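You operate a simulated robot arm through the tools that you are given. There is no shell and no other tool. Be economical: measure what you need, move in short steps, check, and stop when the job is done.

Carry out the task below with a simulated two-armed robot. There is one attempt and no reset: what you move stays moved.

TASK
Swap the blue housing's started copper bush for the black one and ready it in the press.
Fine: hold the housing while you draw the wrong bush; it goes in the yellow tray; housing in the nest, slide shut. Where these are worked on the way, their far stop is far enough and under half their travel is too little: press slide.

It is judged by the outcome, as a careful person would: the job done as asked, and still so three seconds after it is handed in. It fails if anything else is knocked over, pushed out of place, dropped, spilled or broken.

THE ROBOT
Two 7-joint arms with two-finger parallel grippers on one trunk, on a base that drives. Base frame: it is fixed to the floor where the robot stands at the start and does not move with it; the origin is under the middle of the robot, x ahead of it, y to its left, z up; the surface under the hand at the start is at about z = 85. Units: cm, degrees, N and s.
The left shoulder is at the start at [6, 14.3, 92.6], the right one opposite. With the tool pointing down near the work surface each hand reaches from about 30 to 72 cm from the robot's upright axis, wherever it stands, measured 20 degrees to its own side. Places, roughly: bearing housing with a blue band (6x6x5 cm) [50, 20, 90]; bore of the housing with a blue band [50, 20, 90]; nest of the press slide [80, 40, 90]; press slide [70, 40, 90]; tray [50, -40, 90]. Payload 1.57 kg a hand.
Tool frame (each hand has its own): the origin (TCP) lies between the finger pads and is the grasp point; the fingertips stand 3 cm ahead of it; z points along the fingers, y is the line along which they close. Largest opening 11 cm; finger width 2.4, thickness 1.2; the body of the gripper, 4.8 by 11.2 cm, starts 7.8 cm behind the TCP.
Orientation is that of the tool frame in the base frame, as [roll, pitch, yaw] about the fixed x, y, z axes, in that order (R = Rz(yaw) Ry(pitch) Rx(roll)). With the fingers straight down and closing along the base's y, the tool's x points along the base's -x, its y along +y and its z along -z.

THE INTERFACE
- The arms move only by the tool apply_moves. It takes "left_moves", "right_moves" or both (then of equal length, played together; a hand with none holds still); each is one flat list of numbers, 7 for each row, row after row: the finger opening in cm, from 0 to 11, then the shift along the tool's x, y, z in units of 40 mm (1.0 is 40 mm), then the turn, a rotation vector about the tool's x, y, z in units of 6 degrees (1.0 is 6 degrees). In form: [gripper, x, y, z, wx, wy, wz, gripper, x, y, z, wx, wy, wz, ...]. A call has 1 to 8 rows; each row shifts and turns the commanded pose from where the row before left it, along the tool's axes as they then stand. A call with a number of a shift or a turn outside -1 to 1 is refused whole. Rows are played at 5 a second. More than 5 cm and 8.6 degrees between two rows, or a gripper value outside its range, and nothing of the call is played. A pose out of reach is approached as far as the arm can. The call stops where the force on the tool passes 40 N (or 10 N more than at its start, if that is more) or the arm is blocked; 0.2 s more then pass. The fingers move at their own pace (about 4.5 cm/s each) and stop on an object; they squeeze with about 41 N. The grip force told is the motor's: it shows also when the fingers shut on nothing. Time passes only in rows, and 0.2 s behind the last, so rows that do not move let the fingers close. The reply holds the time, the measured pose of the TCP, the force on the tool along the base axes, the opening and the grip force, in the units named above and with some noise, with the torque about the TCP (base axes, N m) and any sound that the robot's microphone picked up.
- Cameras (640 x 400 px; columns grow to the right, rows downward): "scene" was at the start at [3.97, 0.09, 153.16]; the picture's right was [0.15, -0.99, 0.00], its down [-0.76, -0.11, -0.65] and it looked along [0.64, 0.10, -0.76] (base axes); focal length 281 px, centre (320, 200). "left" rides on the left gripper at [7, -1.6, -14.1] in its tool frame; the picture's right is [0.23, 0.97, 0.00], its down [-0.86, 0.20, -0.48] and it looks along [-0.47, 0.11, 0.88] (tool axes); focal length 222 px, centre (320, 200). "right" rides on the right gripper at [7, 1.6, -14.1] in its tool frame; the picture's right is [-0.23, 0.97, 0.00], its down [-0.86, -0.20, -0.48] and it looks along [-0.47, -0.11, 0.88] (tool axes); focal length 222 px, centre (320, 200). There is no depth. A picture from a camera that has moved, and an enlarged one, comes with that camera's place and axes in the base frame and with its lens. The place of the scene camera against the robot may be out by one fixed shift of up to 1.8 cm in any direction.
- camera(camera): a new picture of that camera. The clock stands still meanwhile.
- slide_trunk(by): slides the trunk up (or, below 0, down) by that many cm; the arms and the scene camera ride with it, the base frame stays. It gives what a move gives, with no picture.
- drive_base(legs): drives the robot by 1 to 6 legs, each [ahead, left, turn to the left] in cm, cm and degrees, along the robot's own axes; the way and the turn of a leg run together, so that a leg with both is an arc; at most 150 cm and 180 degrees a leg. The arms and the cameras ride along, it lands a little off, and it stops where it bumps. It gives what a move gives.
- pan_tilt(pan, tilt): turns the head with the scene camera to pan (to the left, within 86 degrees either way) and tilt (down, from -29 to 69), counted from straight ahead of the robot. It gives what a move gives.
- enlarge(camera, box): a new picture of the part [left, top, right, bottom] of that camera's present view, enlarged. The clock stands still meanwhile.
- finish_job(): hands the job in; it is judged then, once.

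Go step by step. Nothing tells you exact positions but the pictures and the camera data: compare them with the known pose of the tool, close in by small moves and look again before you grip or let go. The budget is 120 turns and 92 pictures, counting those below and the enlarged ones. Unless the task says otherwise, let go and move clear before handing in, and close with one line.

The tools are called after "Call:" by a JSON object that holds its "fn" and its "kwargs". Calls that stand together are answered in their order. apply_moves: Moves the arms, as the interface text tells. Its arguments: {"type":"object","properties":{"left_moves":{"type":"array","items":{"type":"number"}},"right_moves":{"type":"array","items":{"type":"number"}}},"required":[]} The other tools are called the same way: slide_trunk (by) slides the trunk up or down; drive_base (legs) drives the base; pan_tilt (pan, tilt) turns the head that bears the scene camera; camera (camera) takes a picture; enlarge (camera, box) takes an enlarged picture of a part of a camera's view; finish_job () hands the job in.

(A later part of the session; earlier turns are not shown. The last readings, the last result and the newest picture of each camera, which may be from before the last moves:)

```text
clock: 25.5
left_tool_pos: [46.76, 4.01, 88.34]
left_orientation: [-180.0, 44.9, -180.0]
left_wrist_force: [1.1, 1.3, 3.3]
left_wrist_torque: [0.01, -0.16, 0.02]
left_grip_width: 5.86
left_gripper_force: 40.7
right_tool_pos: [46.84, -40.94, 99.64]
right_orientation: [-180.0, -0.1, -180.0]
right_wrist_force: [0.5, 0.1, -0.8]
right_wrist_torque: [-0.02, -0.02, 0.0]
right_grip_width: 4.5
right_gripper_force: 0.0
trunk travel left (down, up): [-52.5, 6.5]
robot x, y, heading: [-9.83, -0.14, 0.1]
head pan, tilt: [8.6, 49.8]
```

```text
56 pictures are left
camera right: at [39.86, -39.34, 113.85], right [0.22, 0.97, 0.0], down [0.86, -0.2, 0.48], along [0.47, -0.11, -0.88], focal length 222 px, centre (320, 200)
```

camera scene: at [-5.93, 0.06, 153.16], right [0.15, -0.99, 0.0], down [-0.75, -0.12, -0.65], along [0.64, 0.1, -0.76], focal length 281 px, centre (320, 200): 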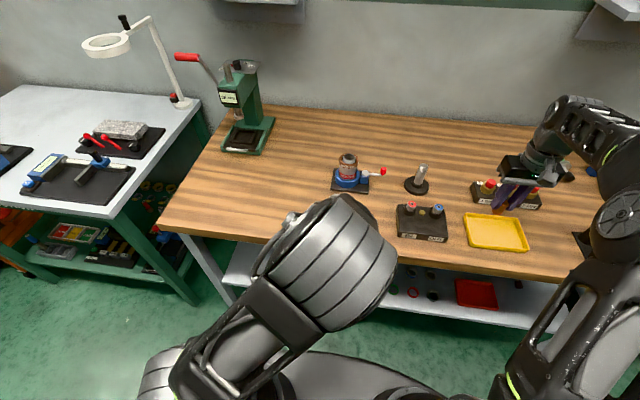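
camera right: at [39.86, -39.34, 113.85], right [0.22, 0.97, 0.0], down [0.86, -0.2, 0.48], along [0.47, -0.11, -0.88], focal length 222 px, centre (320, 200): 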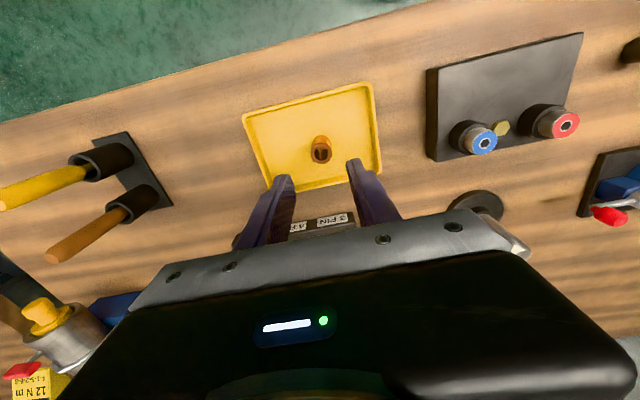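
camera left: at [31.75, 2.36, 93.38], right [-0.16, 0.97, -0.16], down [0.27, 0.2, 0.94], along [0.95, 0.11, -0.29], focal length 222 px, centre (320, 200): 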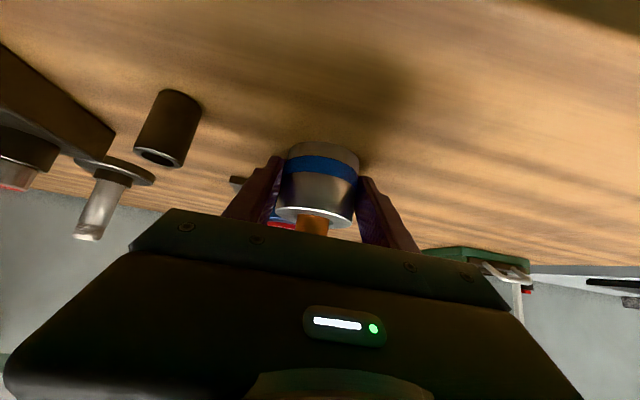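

Call:
{"fn": "apply_moves", "kwargs": {"right_moves": [4.5, 0.05, 0.95, -0.1, 0, 0, 0, 4.5, 0.05, 0.95, 0, 0, 0, 0, 4.5, 0.05, 0.95, 0, 0, 0, 0, 4.5, 0.05, 0.95, 0, 0, 0, 0, 4.5, 0.05, 0.95, 0, 0, 0, 0, 4.5, 0.05, 0.95, 0, 0, 0, 0, 4.5, 0.05, 0.95, 0, 0, 0, 0, 4.5, 0.05, 0.95, 0, 0, 0, 0]}}

Call:
{"fn": "apply_moves", "kwargs": {"right_moves": [4.5, 0, 0.7, 0, 0, 0, 0, 4.5, 0, 0.3, 0, 0, 0, 0, 4.5, 0, 0, 0, 0, 0, 0]}}

Call:
{"fn": "camera", "kwargs": {"camera": "right"}}

```text
clock: 27.3
left_tool_pos: [46.56, 3.91, 88.27]
left_orientation: [-180.0, 45.0, -179.9]
left_wrist_force: [-0.8, 1.2, 5.1]
left_wrist_torque: [-0.03, -0.1, -0.05]
left_grip_width: 5.84
left_gripper_force: 41.1
right_tool_pos: [45.06, -10.78, 100.29]
right_orientation: [180.0, 0.0, -179.9]
right_wrist_force: [0.0, -0.1, 0.7]
right_wrist_torque: [0.02, 0.04, 0.03]
right_grip_width: 4.51
right_gripper_force: 0.0
trunk travel left (down, up): [-52.5, 6.5]
robot x, y, heading: [-9.64, 0.42, 0.0]
head pan, tilt: [8.6, 49.8]
```

```text
clock: 28.1
left_tool_pos: [46.51, 4.07, 88.39]
left_orientation: [-180.0, 44.8, -179.9]
left_wrist_force: [-0.7, -0.3, 5.1]
left_wrist_torque: [-0.08, -0.08, -0.01]
left_grip_width: 5.85
left_gripper_force: 41.3
right_tool_pos: [45.21, -6.51, 100.12]
right_orientation: [-179.9, 0.1, -179.9]
right_wrist_force: [-0.4, 0.2, -0.4]
right_wrist_torque: [0.01, -0.01, -0.03]
right_grip_width: 4.5
right_gripper_force: 0.1
trunk travel left (down, up): [-52.5, 6.5]
robot x, y, heading: [-9.99, 0.04, -0.1]
head pan, tilt: [8.6, 49.8]
```

```text
55 pictures are left
camera right: at [38.3, -4.99, 114.29], right [0.23, 0.97, 0.0], down [0.86, -0.2, 0.48], along [0.47, -0.11, -0.88], focal length 222 px, centre (320, 200)
```

right: 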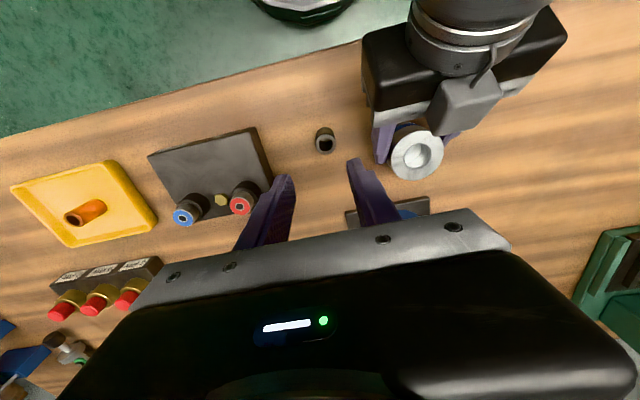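

Call:
{"fn": "apply_moves", "kwargs": {"right_moves": [4.5, 0.06, 0.15, 0.4, 0, 0, 0, 4.5, 0, 0, 0.5, 0, 0, 0, 4.5, 0, 0, 0.5, 0, 0, 0, 4.5, 0, 0, 0, 0, 0, 0]}}

Call:
{"fn": "camera", "kwargs": {"camera": "right"}}

```text
clock: 29.1
left_tool_pos: [46.62, 3.94, 88.39]
left_orientation: [-180.0, 44.9, -179.9]
left_wrist_force: [-1.1, -0.7, 3.5]
left_wrist_torque: [-0.07, -0.07, 0.01]
left_grip_width: 5.85
left_gripper_force: 41.1
right_tool_pos: [44.92, -5.78, 94.69]
right_orientation: [179.9, 0.0, -179.9]
right_wrist_force: [0.8, 0.0, -0.9]
right_wrist_torque: [-0.01, 0.03, -0.01]
right_grip_width: 4.48
right_gripper_force: 0.2
trunk travel left (down, up): [-52.5, 6.5]
robot x, y, heading: [-10.09, 0.26, 0.2]
head pan, tilt: [8.6, 49.8]
```

```text
54 pictures are left
camera right: at [38.07, -4.36, 108.86], right [0.23, 0.97, 0.0], down [0.86, -0.2, 0.48], along [0.47, -0.11, -0.88], focal length 222 px, centre (320, 200)
```

right: 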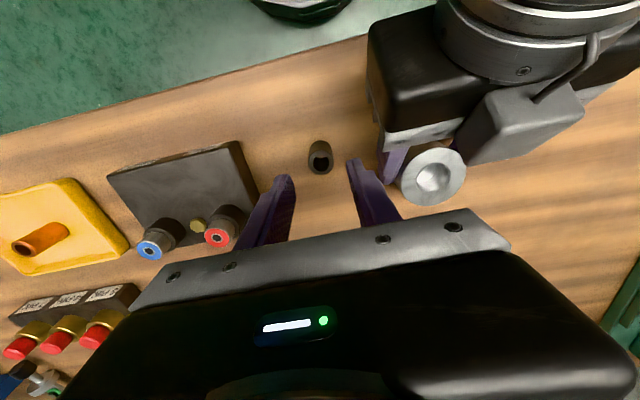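

Call:
{"fn": "apply_moves", "kwargs": {"right_moves": [4.5, 0.05, 0, 0.4, 0, 0, 0, 4.5, 0, 0, 0.4, 0, 0, 0, 4.5, 0, 0, 0.4, 0, 0, 0, 4.5, 0, 0, 0, 0, 0, 0]}}

Call:
{"fn": "camera", "kwargs": {"camera": "right"}}

Call:
{"fn": "camera", "kwargs": {"camera": "left"}}

```text
clock: 30.1
left_tool_pos: [46.6, 3.98, 88.32]
left_orientation: [-179.9, 44.9, -179.9]
left_wrist_force: [-2.0, -0.2, 4.5]
left_wrist_torque: [-0.07, -0.03, 0.01]
left_grip_width: 5.85
left_gripper_force: 41.0
right_tool_pos: [44.54, -5.81, 89.76]
right_orientation: [180.0, 0.0, -179.9]
right_wrist_force: [0.1, -0.4, 0.2]
right_wrist_torque: [-0.01, -0.02, 0.02]
right_grip_width: 4.5
right_gripper_force: 0.0
trunk travel left (down, up): [-52.5, 6.5]
robot x, y, heading: [-10.01, 0.03, 0.2]
head pan, tilt: [8.6, 49.8]
```

```text
53 pictures are left
camera right: at [37.62, -4.18, 103.94], right [0.23, 0.97, 0.0], down [0.86, -0.2, 0.48], along [0.47, -0.11, -0.88], focal length 222 px, centre (320, 200)
```

right: 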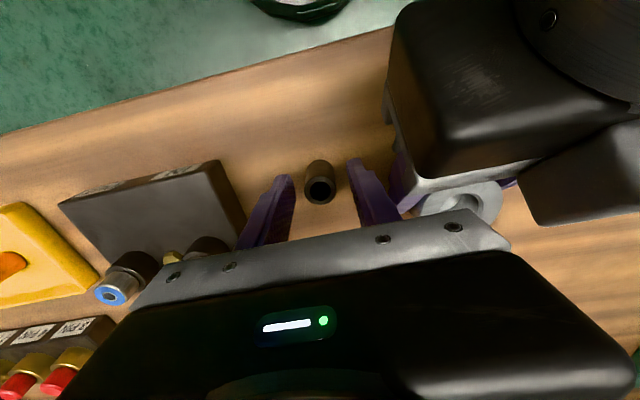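

```text
52 pictures are left
camera left: at [31.73, 2.36, 93.37], right [-0.16, 0.97, -0.16], down [0.27, 0.2, 0.94], along [0.95, 0.11, -0.29], focal length 222 px, centre (320, 200)
```

left: 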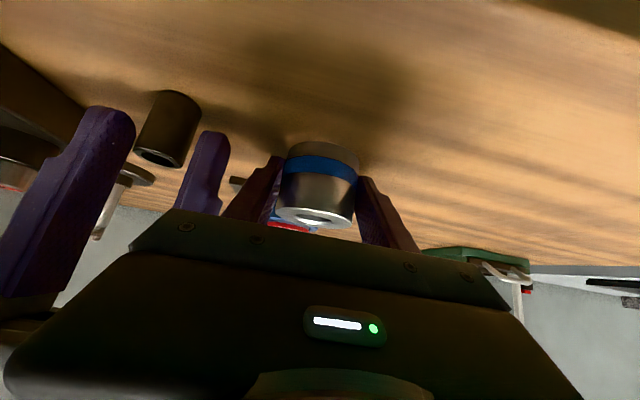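

Call:
{"fn": "apply_moves", "kwargs": {"right_moves": [0, -0.03, 0, 0, 0, 0, 0, 0, 0, 0, 0, 0, 0, 0, 0, 0, 0, 0, 0, 0, 0]}}

Call:
{"fn": "apply_moves", "kwargs": {"right_moves": [0, 0, 0, -0.4, 0, 0, 0, 0, 0, 0, -0.6, 0, 0, 0, 0, 0, 0, -0.7, 0, 0, 0, 0, 0, 0, -0.7, 0, 0, 0, 0, 0, 0, -0.4, 0, 0, 0, 0, 0, 0, 0, 0, 0, 0]}}

Call:
{"fn": "camera", "kwargs": {"camera": "right"}}

```text
clock: 30.9
left_tool_pos: [46.64, 3.96, 88.33]
left_orientation: [-179.9, 44.9, -180.0]
left_wrist_force: [-1.2, -0.7, 2.4]
left_wrist_torque: [-0.07, 0.01, 0.02]
left_grip_width: 5.84
left_gripper_force: 40.9
right_tool_pos: [44.56, -5.67, 89.76]
right_orientation: [-179.9, 0.0, -179.9]
right_wrist_force: [0.1, -0.8, 0.2]
right_wrist_torque: [0.01, 0.02, 0.0]
right_grip_width: 2.31
right_gripper_force: 28.2
trunk travel left (down, up): [-52.5, 6.5]
robot x, y, heading: [-10.1, -0.13, 0.1]
head pan, tilt: [8.6, 49.8]
```

```text
clock: 32.3
left_tool_pos: [46.57, 4.01, 88.32]
left_orientation: [-180.0, 44.9, -179.9]
left_wrist_force: [-0.2, -1.0, 3.4]
left_wrist_torque: [-0.03, -0.02, -0.03]
left_grip_width: 5.86
left_gripper_force: 41.8
right_tool_pos: [44.89, -5.77, 100.79]
right_orientation: [180.0, 0.0, -179.8]
right_wrist_force: [-0.4, 0.7, 0.2]
right_wrist_torque: [0.01, 0.01, -0.01]
right_grip_width: 2.32
right_gripper_force: 35.3
trunk travel left (down, up): [-52.5, 6.5]
robot x, y, heading: [-9.73, 0.2, -0.1]
head pan, tilt: [8.6, 49.8]
```

```text
51 pictures are left
camera right: at [37.93, -4.39, 114.98], right [0.22, 0.97, 0.0], down [0.86, -0.2, 0.48], along [0.47, -0.11, -0.88], focal length 222 px, centre (320, 200)
```

right: 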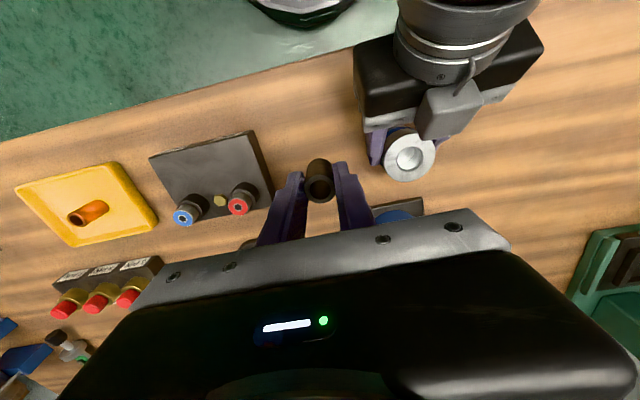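

Call:
{"fn": "apply_moves", "kwargs": {"right_moves": [0, -0.77, 0, 0, 0, 0, 0, 0, 0, 0.8, 0, 0, 0, 0, 0, 0, 0.8, 0, 0, 0, 0, 0, 0, 0.8, 0, 0, 0, 0, 0, 0, 0, 0.3, 0, 0, 0, 0, 0, 0, 0, 0, 0, 0]}}

Call:
{"fn": "camera", "kwargs": {"camera": "right"}}

Call:
{"fn": "camera", "kwargs": {"camera": "left"}}

```text
clock: 33.7
left_tool_pos: [46.68, 4.01, 88.32]
left_orientation: [179.9, 44.9, -180.0]
left_wrist_force: [2.2, 0.4, 4.3]
left_wrist_torque: [-0.01, -0.09, -0.04]
left_grip_width: 5.88
left_gripper_force: 41.3
right_tool_pos: [47.75, 3.93, 99.57]
right_orientation: [180.0, 0.1, -179.9]
right_wrist_force: [0.0, -0.7, -0.4]
right_wrist_torque: [-0.03, 0.02, 0.0]
right_grip_width: 2.31
right_gripper_force: 35.1
trunk travel left (down, up): [-52.5, 6.5]
robot x, y, heading: [-9.79, 0.2, 0.1]
head pan, tilt: [8.6, 49.8]
```

```text
50 pictures are left
camera right: at [40.95, 5.41, 113.75], right [0.23, 0.97, 0.0], down [0.86, -0.2, 0.48], along [0.47, -0.11, -0.88], focal length 222 px, centre (320, 200)
```

right: 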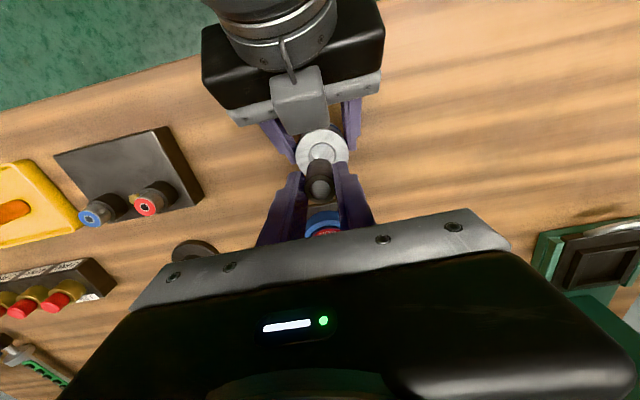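

```text
49 pictures are left
camera left: at [31.76, 2.37, 93.37], right [-0.16, 0.97, -0.16], down [0.27, 0.2, 0.94], along [0.95, 0.11, -0.29], focal length 222 px, centre (320, 200)
```

left: 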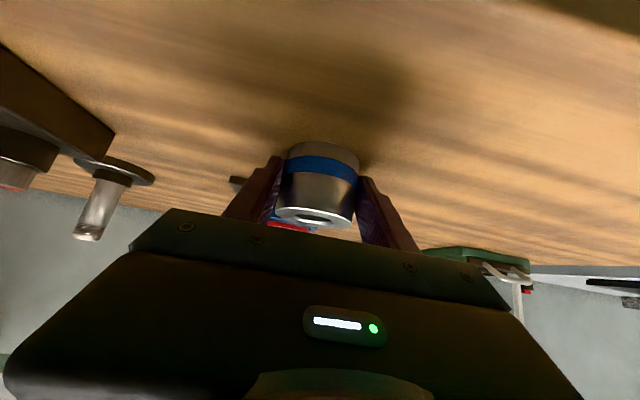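

Call:
{"fn": "apply_moves", "kwargs": {"right_moves": [0, -0.04, -0.01, 0.4, 0, 0, 0, 0, 0, 0, 0.45, 0, 0, 0, 0, 0, 0, 0, 0, 0, 0]}}

Call:
{"fn": "enlarge", "kwargs": {"camera": "right", "box": [270, 110, 370, 210]}}

Call:
{"fn": "enlarge", "kwargs": {"camera": "left", "box": [270, 130, 370, 240]}}

```text
clock: 34.5
left_tool_pos: [46.6, 4.05, 88.42]
left_orientation: [-179.9, 45.0, -179.9]
left_wrist_force: [1.8, 0.8, 4.5]
left_wrist_torque: [-0.06, -0.11, 0.03]
left_grip_width: 5.85
left_gripper_force: 41.2
right_tool_pos: [47.89, 4.05, 96.27]
right_orientation: [-180.0, 0.0, -179.9]
right_wrist_force: [-0.1, -0.8, -0.7]
right_wrist_torque: [0.0, -0.02, -0.01]
right_grip_width: 2.3
right_gripper_force: 36.1
trunk travel left (down, up): [-52.5, 6.5]
robot x, y, heading: [-9.92, -0.03, 0.1]
head pan, tilt: [8.6, 49.8]
```

```text
4.00 times, centred on (320, 160) of right
camera zoom: at [41.06, 5.46, 110.45], right [0.23, 0.97, 0.0], down [0.86, -0.2, 0.48], along [0.47, -0.11, -0.88], focal length 888 px, centre (320, 360)
```

zoom: 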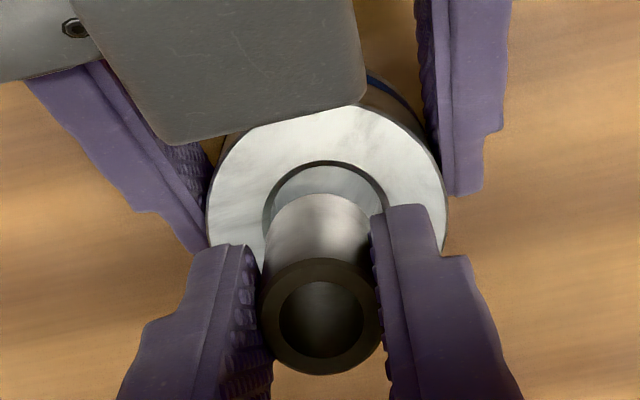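

```text
3.64 times, centred on (320, 185) of left
camera zoom: at [31.75, 2.37, 93.37], right [-0.16, 0.97, -0.16], down [0.27, 0.2, 0.94], along [0.95, 0.11, -0.29], focal length 808 px, centre (320, 254)
```

zoom: 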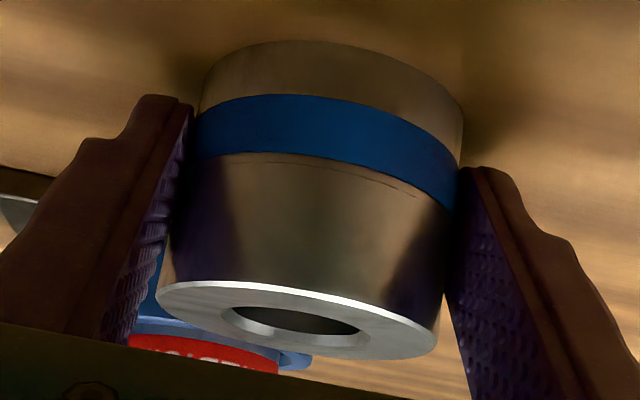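

Bush and bore are aligned within about a millimetre. I lower slowly to the height at which the copper bush sat.

Call:
{"fn": "apply_moves", "kwargs": {"right_moves": [0, 0, 0.01, 0.12, 0, 0, 0, 0, 0, 0, 0.12, 0, 0, 0, 0, 0, 0, 0.12, 0, 0, 0, 0, 0, 0, 0.12, 0, 0, 0, 0, 0, 0, 0, 0, 0, 0]}}

```text
clock: 35.7
left_tool_pos: [46.57, 4.12, 88.22]
left_orientation: [-179.9, 44.8, -179.9]
left_wrist_force: [2.2, 0.0, 4.5]
left_wrist_torque: [0.03, -0.16, 0.01]
left_grip_width: 5.86
left_gripper_force: 40.9
right_tool_pos: [47.88, 3.96, 94.3]
right_orientation: [-179.9, -0.1, -180.0]
right_wrist_force: [1.0, 0.8, 0.1]
right_wrist_torque: [0.01, -0.01, 0.0]
right_grip_width: 2.29
right_gripper_force: 35.6
trunk travel left (down, up): [-52.5, 6.5]
robot x, y, heading: [-9.8, -0.05, 0.2]
head pan, tilt: [8.6, 49.8]
```

Call:
{"fn": "apply_moves", "kwargs": {"right_moves": [0, 0, 0, 0.06, 0, 0, 0, 0, 0, 0, 0.06, 0, 0, 0, 0, 0, 0, 0.06, 0, 0, 0, 0, 0, 0, 0, 0, 0, 0]}}

Call:
{"fn": "enlarge", "kwargs": {"camera": "right", "box": [270, 110, 370, 210]}}

Call:
{"fn": "enlarge", "kwargs": {"camera": "left", "box": [270, 130, 370, 240]}}

```text
clock: 36.7
left_tool_pos: [46.54, 4.05, 88.18]
left_orientation: [-179.9, 44.9, -179.9]
left_wrist_force: [0.5, -2.7, 0.0]
left_wrist_torque: [-0.06, -0.4, -0.01]
left_grip_width: 5.84
left_gripper_force: 40.9
right_tool_pos: [48.12, 3.9, 93.97]
right_orientation: [179.9, 0.3, -180.0]
right_wrist_force: [7.9, 4.4, 15.7]
right_wrist_torque: [0.25, -0.38, 0.0]
right_grip_width: 2.31
right_gripper_force: 35.3
trunk travel left (down, up): [-52.5, 6.5]
robot x, y, heading: [-9.7, 0.18, 0.4]
head pan, tilt: [8.6, 49.8]
```

```text
4.00 times, centred on (320, 160) of right
camera zoom: at [41.04, 5.47, 108.1], right [0.23, 0.97, 0.0], down [0.85, -0.2, 0.48], along [0.47, -0.11, -0.88], focal length 888 px, centre (320, 360)
```

zoom: 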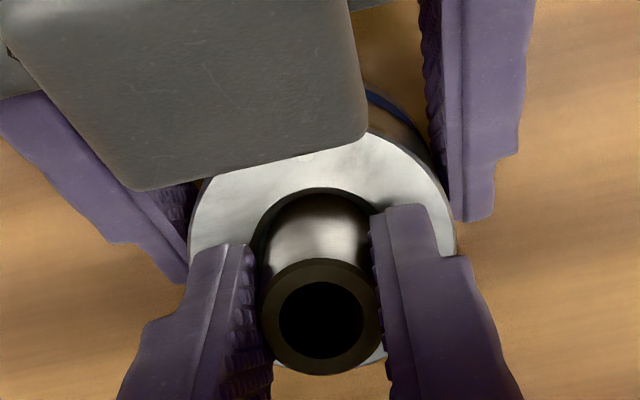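

```text
3.64 times, centred on (320, 185) of left
camera zoom: at [31.71, 2.35, 93.37], right [-0.16, 0.97, -0.16], down [0.27, 0.2, 0.94], along [0.95, 0.11, -0.29], focal length 808 px, centre (320, 254)
```

zoom: 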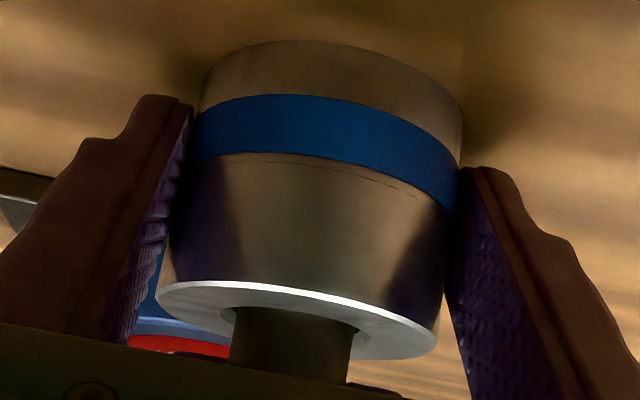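

Contact at about 1 cm deep with a sideways force; I ease off and shift slightly along the force, then try again.

Call:
{"fn": "apply_moves", "kwargs": {"right_moves": [0, -0.02, 0.01, -0.08, 0, 0, 0, 0, 0, 0, 0.05, 0, 0, 0, 0, 0, 0, 0, 0, 0, 0]}}

Call:
{"fn": "apply_moves", "kwargs": {"right_moves": [0, 0, 0, 0.03, 0, 0, 0, 0, 0, 0, 0.03, 0, 0, 0, 0, 0, 0, 0, 0, 0, 0]}}

```text
clock: 37.5
left_tool_pos: [46.65, 4.01, 88.3]
left_orientation: [180.0, 44.9, -179.9]
left_wrist_force: [0.1, -5.8, -1.9]
left_wrist_torque: [-0.15, -0.04, -0.08]
left_grip_width: 5.87
left_gripper_force: 41.1
right_tool_pos: [48.05, 4.0, 93.93]
right_orientation: [180.0, 0.1, -179.9]
right_wrist_force: [3.4, 4.6, 15.6]
right_wrist_torque: [0.2, -0.22, -0.02]
right_grip_width: 2.3
right_gripper_force: 35.0
trunk travel left (down, up): [-52.5, 6.5]
robot x, y, heading: [-9.44, -0.09, 0.4]
head pan, tilt: [8.6, 49.8]
```

```text
clock: 38.3
left_tool_pos: [46.59, 4.01, 88.22]
left_orientation: [179.8, 44.8, -179.9]
left_wrist_force: [2.4, -6.2, -7.7]
left_wrist_torque: [-0.22, -0.07, -0.05]
left_grip_width: 5.85
left_gripper_force: 41.3
right_tool_pos: [47.92, 4.03, 93.74]
right_orientation: [179.9, 0.1, -179.9]
right_wrist_force: [4.1, 4.5, 24.4]
right_wrist_torque: [0.18, -0.26, 0.01]
right_grip_width: 2.32
right_gripper_force: 35.6
trunk travel left (down, up): [-52.5, 6.5]
robot x, y, heading: [-9.53, 0.2, 0.3]
head pan, tilt: [8.6, 49.8]
```

Call:
{"fn": "apply_moves", "kwargs": {"right_moves": [0, -0.012, 0.015, 0.02, 0, 0, 0, 0, 0, 0, 0.03, 0, 0, 0, 0, 0, 0, 0, 0, 0, 0]}}

Call:
{"fn": "enlarge", "kwargs": {"camera": "left", "box": [270, 130, 370, 240]}}

```text
clock: 39.1
left_tool_pos: [46.61, 3.96, 88.26]
left_orientation: [179.9, 44.9, -179.9]
left_wrist_force: [6.5, -7.7, -11.7]
left_wrist_torque: [-0.16, 0.36, -0.09]
left_grip_width: 5.85
left_gripper_force: 41.4
right_tool_pos: [47.87, 3.96, 93.41]
right_orientation: [180.0, -0.1, -179.8]
right_wrist_force: [-5.3, 4.3, 24.6]
right_wrist_torque: [0.2, 0.18, 0.01]
right_grip_width: 2.32
right_gripper_force: 35.9
trunk travel left (down, up): [-52.5, 6.5]
robot x, y, heading: [-9.65, 0.14, 0.2]
head pan, tilt: [8.6, 49.8]
```

```text
3.64 times, centred on (320, 185) of left
camera zoom: at [31.69, 2.34, 93.37], right [-0.16, 0.97, -0.16], down [0.27, 0.2, 0.94], along [0.95, 0.11, -0.29], focal length 808 px, centre (320, 254)
```

zoom: 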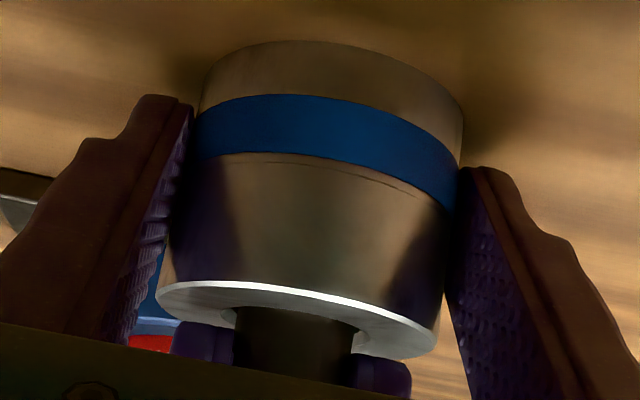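

Call:
{"fn": "enlarge", "kwargs": {"camera": "right", "box": [270, 110, 370, 210]}}

```text
4.00 times, centred on (320, 160) of right
camera zoom: at [41.1, 5.51, 107.54], right [0.22, 0.97, 0.0], down [0.86, -0.2, 0.48], along [0.47, -0.11, -0.88], focal length 888 px, centre (320, 360)
```

zoom: 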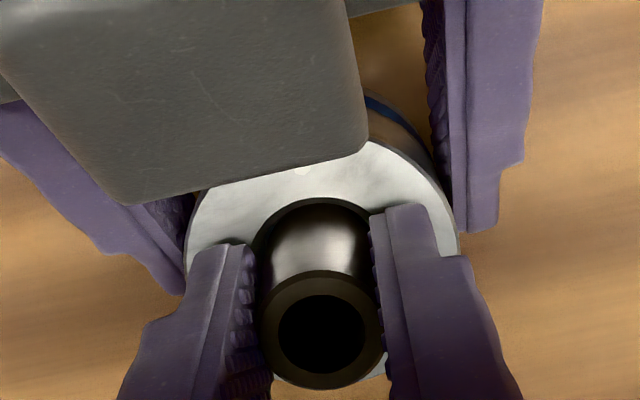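

The bush now only slips in the fingers: it is bottomed at the same height as the copper one was. I release it and rise.

Call:
{"fn": "apply_moves", "kwargs": {"right_moves": [2.6, 0, 0, 0, 0, 0, 0, 4, 0, 0, 0, 0, 0, 0, 4, 0, 0, 0, 0, 0, 0, 4, 0, 0, -0.4, 0, 0, 0, 4, 0, 0, -0.7, 0, 0, 0, 4, 0, 0, -0.5, 0, 0, 0, 4, 0, 0, 0, 0, 0, 0]}}

Call:
{"fn": "enlarge", "kwargs": {"camera": "right", "box": [270, 90, 370, 210]}}

Call:
{"fn": "enlarge", "kwargs": {"camera": "left", "box": [270, 130, 370, 240]}}

```text
clock: 40.7
left_tool_pos: [46.66, 4.08, 88.3]
left_orientation: [-180.0, 44.9, -179.9]
left_wrist_force: [0.8, 2.6, 3.0]
left_wrist_torque: [0.23, -0.03, 0.01]
left_grip_width: 5.86
left_gripper_force: 41.2
right_tool_pos: [48.0, 4.05, 99.69]
right_orientation: [-180.0, 0.1, -179.9]
right_wrist_force: [0.1, -1.0, 0.1]
right_wrist_torque: [-0.01, 0.0, 0.01]
right_grip_width: 4.01
right_gripper_force: 0.1
trunk travel left (down, up): [-52.5, 6.5]
robot x, y, heading: [-10.04, -0.11, 0.1]
head pan, tilt: [8.6, 49.8]
```

```text
3.33 times, centred on (320, 150) of right
camera zoom: at [41.24, 5.51, 113.92], right [0.22, 0.97, 0.0], down [0.86, -0.2, 0.48], along [0.47, -0.11, -0.88], focal length 740 px, centre (320, 367)
```

zoom: 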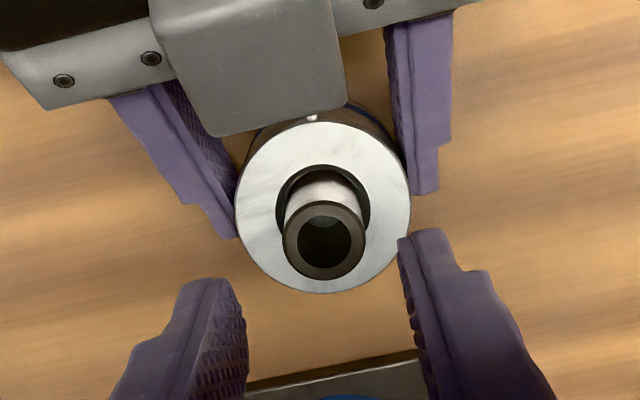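

```text
3.64 times, centred on (320, 185) of left
camera zoom: at [31.74, 2.39, 93.37], right [-0.16, 0.97, -0.16], down [0.27, 0.2, 0.94], along [0.95, 0.11, -0.29], focal length 808 px, centre (320, 254)
```

zoom: 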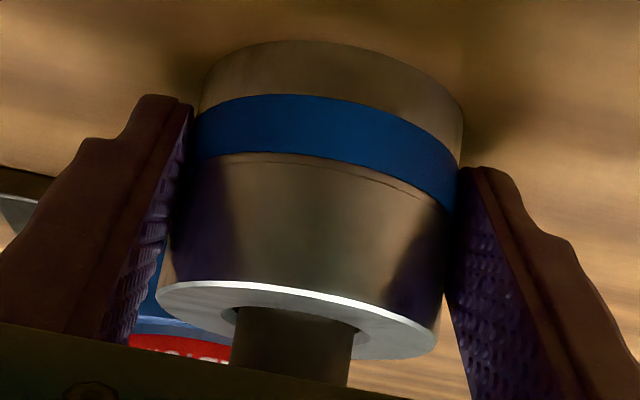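

The black bush stands in the bore. Next the left hand lets go and backs out along its axis, while the right hand clears away.

Call:
{"fn": "apply_moves", "kwargs": {"left_moves": [6.5, 0, 0, 0, 0, 0, 0, 8.5, 0, 0, 0, 0, 0, 0, 8.5, 0, 0, 0, 0, 0, 0, 8.5, 0, 0, -0.4, 0, 0, 0, 8.5, 0, 0, -0.7, 0, 0, 0, 8.5, 0, 0, -0.7, 0, 0, 0, 8.5, 0, 0, -0.7, 0, 0, 0], "right_moves": [4, 0, 0, -0.3, 0, 0, 0, 4, 0, -0.5, -0.3, 0, 0, 0, 4, 0, -0.8, 0, 0, 0, 0, 4, 0, -0.8, 0, 0, 0, 0, 4, 0, -0.8, 0, 0, 0, 0, 4, 0.5, -0.8, 0, 0, 0, 0, 4, 0.5, -0.8, 0, 0, 0, 0]}}

Call:
{"fn": "camera", "kwargs": {"camera": "scene"}}

```text
clock: 42.3
left_tool_pos: [39.53, 4.04, 95.44]
left_orientation: [179.8, 45.0, -179.8]
left_wrist_force: [0.4, -0.1, 0.4]
left_wrist_torque: [-0.01, 0.03, 0.02]
left_grip_width: 8.5
left_gripper_force: 0.1
right_tool_pos: [44.22, -14.01, 102.1]
right_orientation: [-180.0, 0.1, -179.9]
right_wrist_force: [0.1, 0.6, 0.2]
right_wrist_torque: [-0.02, -0.01, 0.01]
right_grip_width: 4.0
right_gripper_force: 0.1
trunk travel left (down, up): [-52.5, 6.5]
robot x, y, heading: [-9.84, -0.11, -0.0]
head pan, tilt: [8.6, 49.8]
```

```text
40 pictures are left
camera scene: at [-5.98, 0.03, 153.16], right [0.15, -0.99, 0.0], down [-0.75, -0.12, -0.65], along [0.64, 0.1, -0.76], focal length 281 px, centre (320, 200)
```

scene: 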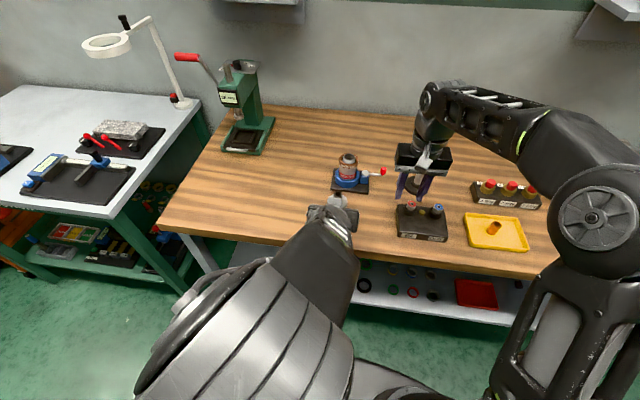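

Call:
{"fn": "drive_base", "kwargs": {"legs": [[0, 20, 0]]}}

Call:
{"fn": "pan_tilt", "kwargs": {"pan": 15, "tilt": 42}}

Call:
{"fn": "enlarge", "kwargs": {"camera": "scene", "box": [220, 40, 400, 170]}}

Call:
{"fn": "camera", "kwargs": {"camera": "left"}}

```text
clock: 44.0
left_tool_pos: [39.64, 24.53, 95.44]
left_orientation: [180.0, 45.0, -179.8]
left_wrist_force: [-0.3, 0.3, -0.1]
left_wrist_torque: [0.0, 0.01, 0.01]
left_grip_width: 8.53
left_gripper_force: 0.1
right_tool_pos: [44.21, 6.51, 102.01]
right_orientation: [-179.9, -0.1, -179.7]
right_wrist_force: [0.0, 0.7, 0.3]
right_wrist_torque: [-0.03, 0.0, 0.0]
right_grip_width: 4.0
right_gripper_force: 0.1
trunk travel left (down, up): [-52.5, 6.5]
robot x, y, heading: [-9.92, 20.28, 0.2]
head pan, tilt: [8.6, 49.8]
```

```text
clock: 44.6
left_tool_pos: [39.5, 24.43, 95.4]
left_orientation: [179.9, 44.8, -179.8]
left_wrist_force: [-0.7, -0.2, 0.3]
left_wrist_torque: [-0.01, 0.03, -0.01]
left_grip_width: 8.5
left_gripper_force: 0.1
right_tool_pos: [44.17, 6.45, 101.83]
right_orientation: [180.0, 0.0, -179.8]
right_wrist_force: [0.8, -0.6, 0.0]
right_wrist_torque: [-0.01, 0.0, 0.01]
right_grip_width: 3.99
right_gripper_force: 0.1
trunk travel left (down, up): [-52.5, 6.5]
robot x, y, heading: [-9.95, 20.41, 0.6]
head pan, tilt: [15.0, 42.0]
```

```text
3.08 times, centred on (310, 105) of scene
camera zoom: at [-5.47, 21.39, 154.25], right [0.26, -0.97, 0.0], down [-0.65, -0.18, -0.74], along [0.72, 0.19, -0.67], focal length 865 px, centre (351, 492)
```

zoom: 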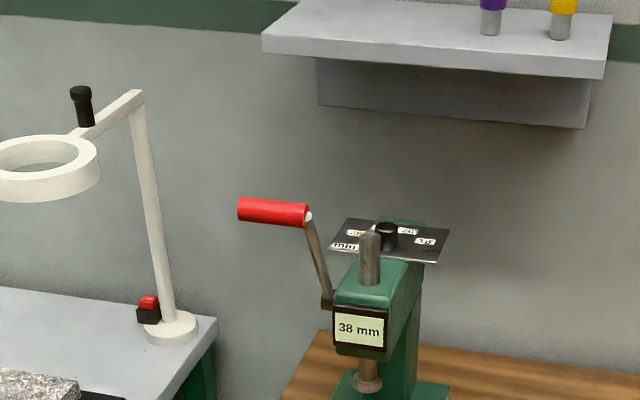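

```text
38 pictures are left
camera left: at [24.7, 22.65, 100.53], right [-0.16, 0.97, -0.16], down [0.27, 0.2, 0.94], along [0.95, 0.11, -0.29], focal length 222 px, centre (320, 200)
```

left: 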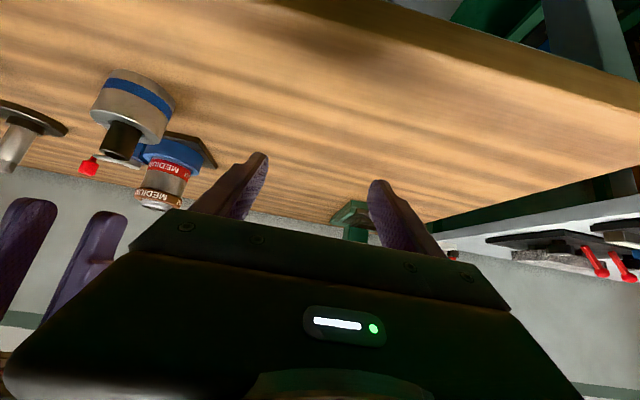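

Call:
{"fn": "apply_moves", "kwargs": {"left_moves": [10, -0.5625, 0.775, 0.41, 0, 0, 0, 10, -0.5625, 0.775, 0.41, 0, 0, 0, 10, -0.5625, 0.775, 0.41, 0, 0, 0, 10, -0.5625, 0.775, 0.41, 0, 0, 0, 10, -0.5625, 0.775, 0.41, 0, 0, 0, 10, -0.5625, 0.775, 0.41, 0, 0, 0, 10, 0, 0, 0, 0, 0, 0]}}

Call:
{"fn": "camera", "kwargs": {"camera": "left"}}

Call:
{"fn": "camera", "kwargs": {"camera": "scene"}}

```text
clock: 46.2
left_tool_pos: [55.93, 43.17, 97.94]
left_orientation: [-180.0, 44.9, -179.7]
left_wrist_force: [-1.5, -0.3, -0.2]
left_wrist_torque: [-0.01, -0.01, 0.01]
left_grip_width: 10.0
left_gripper_force: 0.0
left hand out of reach, approached as far as the arm can: row 5
right_tool_pos: [44.09, 6.5, 101.92]
right_orientation: [-180.0, 0.1, -179.8]
right_wrist_force: [-0.8, 0.5, -0.1]
right_wrist_torque: [0.02, -0.01, -0.01]
right_grip_width: 4.01
right_gripper_force: 0.1
trunk travel left (down, up): [-52.5, 6.5]
robot x, y, heading: [-9.75, 20.27, 0.3]
head pan, tilt: [15.0, 42.0]
```

```text
37 pictures are left
camera left: at [41.08, 41.44, 103.0], right [-0.17, 0.97, -0.16], down [0.27, 0.2, 0.94], along [0.95, 0.11, -0.29], focal length 222 px, centre (320, 200)
```

left: 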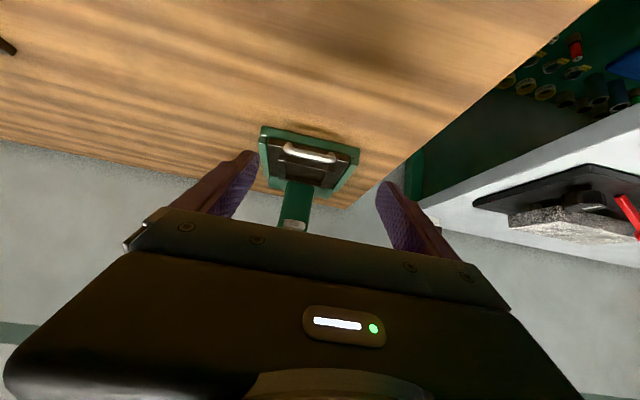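

```text
36 pictures are left
camera scene: at [-5.6, 21.42, 154.26], right [0.26, -0.96, 0.0], down [-0.65, -0.18, -0.74], along [0.72, 0.19, -0.67], focal length 281 px, centre (320, 200)
```

scene: 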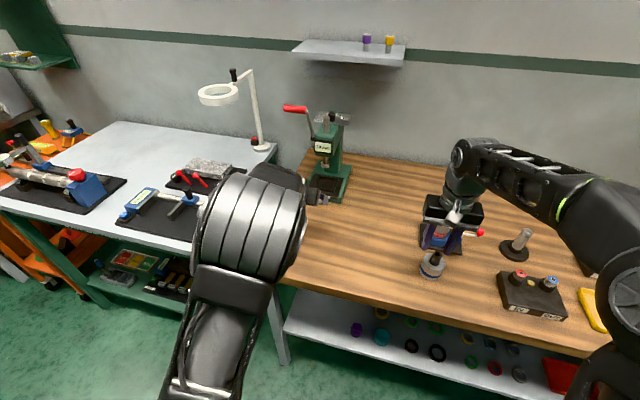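

Call:
{"fn": "enlarge", "kwargs": {"camera": "left", "box": [250, 115, 370, 235]}}

Call:
{"fn": "enlarge", "kwargs": {"camera": "scene", "box": [280, 90, 380, 215]}}

```text
3.33 times, centred on (310, 175) of left
camera zoom: at [41.08, 41.44, 103.0], right [-0.17, 0.97, -0.16], down [0.27, 0.2, 0.94], along [0.95, 0.11, -0.29], focal length 740 px, centre (353, 283)
```

zoom: 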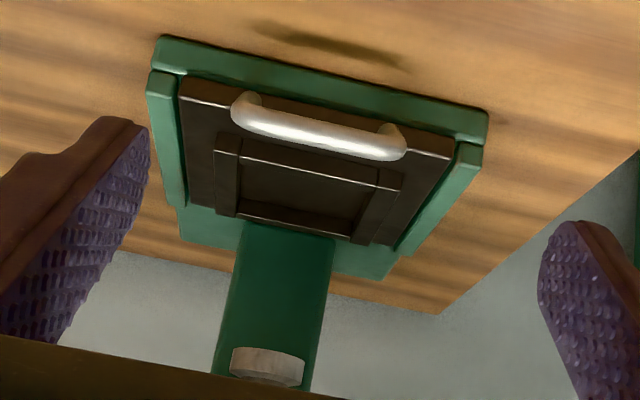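

```text
3.20 times, centred on (330, 152) of scene
camera zoom: at [-5.6, 21.42, 154.26], right [0.26, -0.96, 0.0], down [-0.65, -0.18, -0.74], along [0.72, 0.19, -0.67], focal length 899 px, centre (288, 352)
```

zoom: 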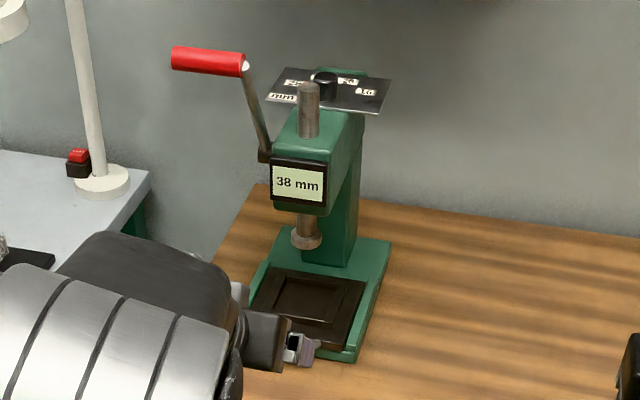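

The slide is shut under the ram now, so it must be pulled open by its bow handle first. I approach the handle with the tilted left hand, to pinch it across its width.

Call:
{"fn": "apply_moves", "kwargs": {"left_moves": [9.5, -0.175, -0.073, 0.83, 0, 0, 0, 9.5, -0.175, -0.073, 0.83, 0, 0, 0, 9.5, -0.175, -0.073, 0.83, 0, 0, 0, 9.5, 0, 0, 0, 0, 0, 0]}}

Call:
{"fn": "enlarge", "kwargs": {"camera": "left", "box": [220, 90, 420, 230]}}

```text
clock: 47.2
left_tool_pos: [60.84, 42.64, 94.85]
left_orientation: [-179.9, 44.8, -179.8]
left_wrist_force: [0.7, 0.2, 0.9]
left_wrist_torque: [0.01, 0.01, 0.0]
left_grip_width: 9.48
left_gripper_force: 0.0
left hand out of reach, approached as far as the arm can: row 2, 3
right_tool_pos: [44.19, 6.51, 101.94]
right_orientation: [179.9, -0.1, -179.8]
right_wrist_force: [-0.1, 0.7, -0.1]
right_wrist_torque: [-0.02, -0.01, 0.03]
right_grip_width: 4.01
right_gripper_force: 0.0
trunk travel left (down, up): [-52.5, 6.5]
robot x, y, heading: [-9.83, 20.16, 0.5]
head pan, tilt: [15.0, 42.0]
```

```text
2.86 times, centred on (320, 160) of left
camera zoom: at [45.95, 40.92, 99.89], right [-0.16, 0.97, -0.16], down [0.27, 0.2, 0.94], along [0.95, 0.11, -0.29], focal length 635 px, centre (320, 314)
```

zoom: 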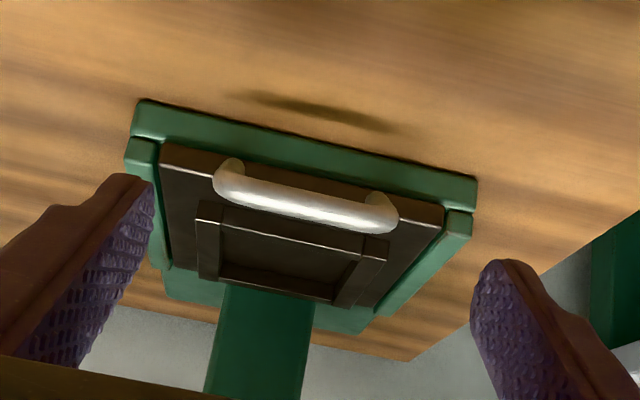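

Call:
{"fn": "drive_base", "kwargs": {"legs": [[6, 0, 0]]}}

Call:
{"fn": "enlarge", "kwargs": {"camera": "left", "box": [200, 60, 440, 230]}}

```text
clock: 48.2
left_tool_pos: [66.96, 42.75, 94.62]
left_orientation: [180.0, 44.9, -179.9]
left_wrist_force: [-0.8, -0.2, -0.1]
left_wrist_torque: [-0.02, 0.03, -0.01]
left_grip_width: 9.51
left_gripper_force: 0.0
right_tool_pos: [50.37, 6.53, 101.84]
right_orientation: [-180.0, -0.2, -179.7]
right_wrist_force: [0.8, 0.7, -0.3]
right_wrist_torque: [-0.01, 0.03, 0.01]
right_grip_width: 4.02
right_gripper_force: 0.0
trunk travel left (down, up): [-52.5, 6.5]
robot x, y, heading: [-3.53, 20.08, 0.2]
head pan, tilt: [15.0, 42.0]
```

```text
2.35 times, centred on (320, 145) of left
camera zoom: at [52.08, 40.99, 99.8], right [-0.17, 0.97, -0.16], down [0.27, 0.2, 0.94], along [0.95, 0.11, -0.29], focal length 523 px, centre (320, 329)
```

zoom: 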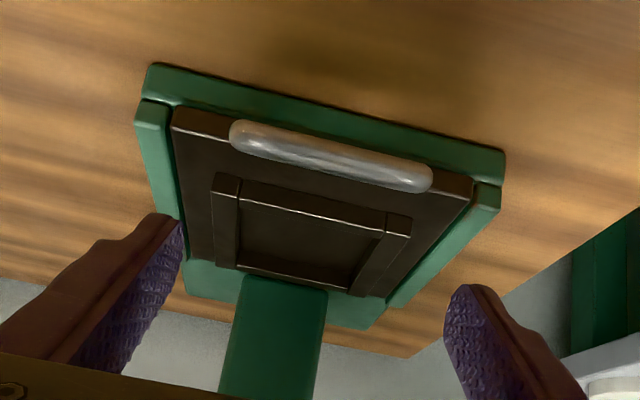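

Call:
{"fn": "apply_moves", "kwargs": {"left_moves": [9.5, 0.49, -0.075, 0.3, 0, 0, 0, 9.5, 0.49, -0.075, 0.3, 0, 0, 0, 9.5, 0, 0, 0, 0, 0, 0]}}

Call:
{"fn": "enlarge", "kwargs": {"camera": "left", "box": [200, 60, 440, 230]}}

```text
clock: 49.0
left_tool_pos: [65.89, 42.25, 90.35]
left_orientation: [179.9, 44.9, -179.8]
left_wrist_force: [-1.2, 1.3, -0.2]
left_wrist_torque: [-0.01, 0.03, -0.05]
left_grip_width: 9.5
left_gripper_force: 0.0
right_tool_pos: [50.33, 6.56, 101.91]
right_orientation: [179.9, 0.0, -179.7]
right_wrist_force: [-0.3, -1.1, 0.2]
right_wrist_torque: [-0.02, 0.01, -0.01]
right_grip_width: 3.99
right_gripper_force: 0.1
trunk travel left (down, up): [-52.5, 6.5]
robot x, y, heading: [-3.57, 20.31, 0.2]
head pan, tilt: [15.0, 42.0]
```

```text
2.35 times, centred on (320, 145) of left
camera zoom: at [50.91, 40.57, 95.5], right [-0.17, 0.97, -0.16], down [0.27, 0.2, 0.94], along [0.95, 0.11, -0.29], focal length 523 px, centre (320, 329)
```

zoom: 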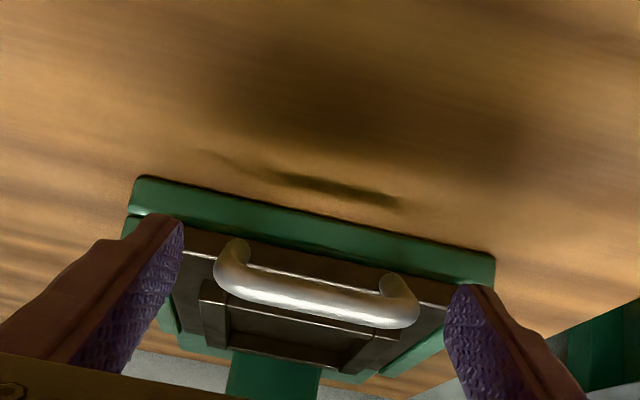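

Call:
{"fn": "apply_moves", "kwargs": {"left_moves": [5, 0, 0, 0, 0, 0, 0, 4, 0, 0, 0, 0, 0, 0, 4, 0, 0, 0, 0, 0, 0, 4, 0, 0, 0, 0, 0, 0]}}

```text
clock: 50.0
left_tool_pos: [65.82, 42.26, 90.5]
left_orientation: [179.8, 44.9, -179.8]
left_wrist_force: [-0.4, -1.1, -0.8]
left_wrist_torque: [-0.09, -0.03, -0.1]
left_grip_width: 6.89
left_gripper_force: 34.5
right_tool_pos: [50.22, 6.63, 101.94]
right_orientation: [180.0, -0.1, -179.6]
right_wrist_force: [-0.3, 0.1, 0.2]
right_wrist_torque: [0.0, 0.0, 0.01]
right_grip_width: 4.0
right_gripper_force: 0.0
trunk travel left (down, up): [-52.5, 6.5]
robot x, y, heading: [-3.87, 20.15, 0.0]
head pan, tilt: [15.0, 42.0]
```

Handle gripped (6.9 cm). Pulling the slide toward the robot.

Call:
{"fn": "apply_moves", "kwargs": {"left_moves": [4, 0.09, 0, -0.09, 0, 0, 0, 4, 0.09, 0, -0.09, 0, 0, 0, 4, 0.09, 0, -0.09, 0, 0, 0, 4, 0.09, 0, -0.09, 0, 0, 0, 4, 0, 0, 0, 0, 0, 0]}}

Call:
{"fn": "enlarge", "kwargs": {"camera": "left", "box": [200, 60, 440, 230]}}

```text
clock: 51.2
left_tool_pos: [63.75, 42.28, 90.5]
left_orientation: [180.0, 44.9, -179.7]
left_wrist_force: [0.0, 7.1, 6.8]
left_wrist_torque: [-0.16, -0.36, -0.46]
left_grip_width: 6.86
left_gripper_force: 44.9
right_tool_pos: [50.26, 6.65, 101.87]
right_orientation: [-179.9, 0.0, -179.7]
right_wrist_force: [0.1, -0.2, -0.3]
right_wrist_torque: [0.0, -0.02, 0.02]
right_grip_width: 3.99
right_gripper_force: 0.1
trunk travel left (down, up): [-52.5, 6.5]
robot x, y, heading: [-4.07, 20.57, 0.2]
head pan, tilt: [15.0, 42.0]
```

```text
2.35 times, centred on (320, 145) of left
camera zoom: at [48.77, 40.49, 95.49], right [-0.17, 0.97, -0.16], down [0.27, 0.2, 0.94], along [0.95, 0.12, -0.29], focal length 523 px, centre (320, 329)
```

zoom: 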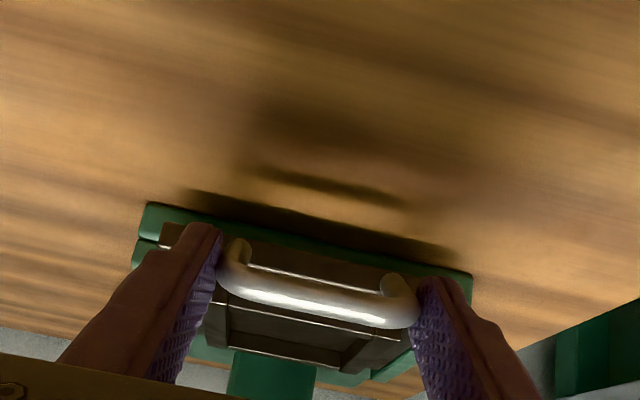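

Call:
{"fn": "apply_moves", "kwargs": {"left_moves": [4, 0.12, 0.01, -0.14, 0, 0, 0, 4, 0.13, 0, -0.13, 0, 0, 0, 4, 0.13, 0, -0.13, 0, 0, 0, 4, 0.13, 0, -0.13, 0, 0, 0, 4, 0.13, 0, -0.13, 0, 0, 0, 4, 0.13, 0, -0.13, 0, 0, 0, 4, 0, 0, 0, 0, 0, 0]}}

Call:
{"fn": "enlarge", "kwargs": {"camera": "left", "box": [200, 60, 440, 230]}}

```text
clock: 52.8
left_tool_pos: [59.06, 42.29, 90.37]
left_orientation: [-180.0, 44.9, -179.7]
left_wrist_force: [-1.5, 12.3, 8.8]
left_wrist_torque: [0.0, -1.08, 0.06]
left_grip_width: 6.86
left_gripper_force: 45.0
right_tool_pos: [50.19, 6.63, 102.05]
right_orientation: [179.9, 0.0, -179.7]
right_wrist_force: [0.2, -0.4, -1.0]
right_wrist_torque: [0.02, -0.01, -0.03]
right_grip_width: 3.99
right_gripper_force: 0.1
trunk travel left (down, up): [-52.5, 6.5]
robot x, y, heading: [-3.58, 20.25, 0.1]
head pan, tilt: [15.0, 42.0]
```

```text
2.35 times, centred on (320, 145) of left
camera zoom: at [44.25, 40.49, 95.49], right [-0.17, 0.97, -0.16], down [0.27, 0.2, 0.94], along [0.95, 0.12, -0.29], focal length 523 px, centre (320, 329)
```

zoom: 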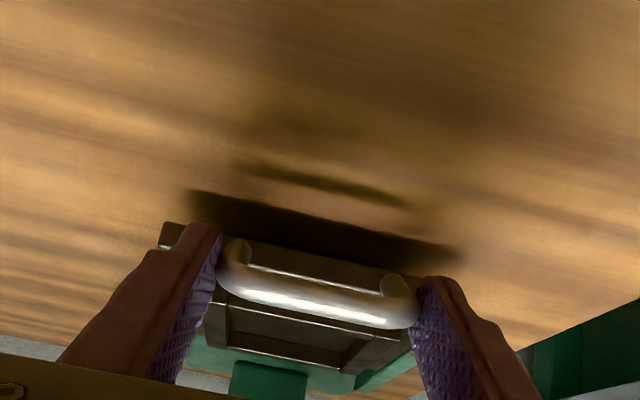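

Call:
{"fn": "apply_moves", "kwargs": {"left_moves": [4, 0.12, 0.03, -0.14, 0, 0, 0, 4, 0.13, 0, -0.13, 0, 0, 0, 4, 0.13, 0, -0.13, 0, 0, 0, 4, 0.13, 0, -0.13, 0, 0, 0, 4, 0.13, 0, -0.13, 0, 0, 0, 4, 0, 0, 0, 0, 0, 0]}}

Call:
{"fn": "camera", "kwargs": {"camera": "scene"}}

```text
clock: 54.2
left_tool_pos: [55.6, 42.21, 90.45]
left_orientation: [-180.0, 44.9, -179.8]
left_wrist_force: [0.7, 10.2, -0.7]
left_wrist_torque: [-0.11, -0.7, -0.09]
left_grip_width: 6.86
left_gripper_force: 44.9
right_tool_pos: [50.31, 6.7, 101.96]
right_orientation: [-179.9, 0.0, -179.7]
right_wrist_force: [-0.4, -0.2, 1.2]
right_wrist_torque: [-0.03, 0.01, 0.01]
right_grip_width: 4.0
right_gripper_force: 0.1
trunk travel left (down, up): [-52.5, 6.5]
robot x, y, heading: [-3.83, 20.12, 0.2]
head pan, tilt: [15.0, 42.0]
```

```text
28 pictures are left
camera scene: at [0.56, 21.56, 154.25], right [0.26, -0.96, 0.0], down [-0.65, -0.18, -0.74], along [0.72, 0.19, -0.67], focal length 281 px, centre (320, 200)
```

scene: 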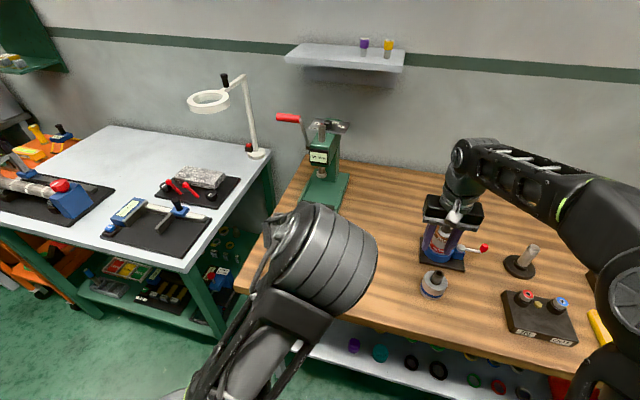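

Call:
{"fn": "apply_moves", "kwargs": {"left_moves": [4, 0.12, 0.03, -0.12, 0, 0, 0, 4, 0.1, 0, -0.1, 0, 0, 0, 4, 0.1, 0, -0.1, 0, 0, 0, 4, 0, 0, 0, 0, 0, 0]}}

```text
clock: 55.2
left_tool_pos: [53.84, 42.21, 90.46]
left_orientation: [-179.9, 44.7, -179.8]
left_wrist_force: [-0.5, 2.5, -3.3]
left_wrist_torque: [-0.52, -0.35, -0.03]
left_grip_width: 6.83
left_gripper_force: 45.0
right_tool_pos: [50.23, 6.74, 101.88]
right_orientation: [179.9, 0.0, -179.8]
right_wrist_force: [0.5, 0.8, 0.2]
right_wrist_torque: [-0.01, -0.02, -0.03]
right_grip_width: 3.98
right_gripper_force: 0.0
trunk travel left (down, up): [-52.5, 6.5]
robot x, y, heading: [-3.95, 20.01, 0.2]
head pan, tilt: [15.0, 42.0]
```

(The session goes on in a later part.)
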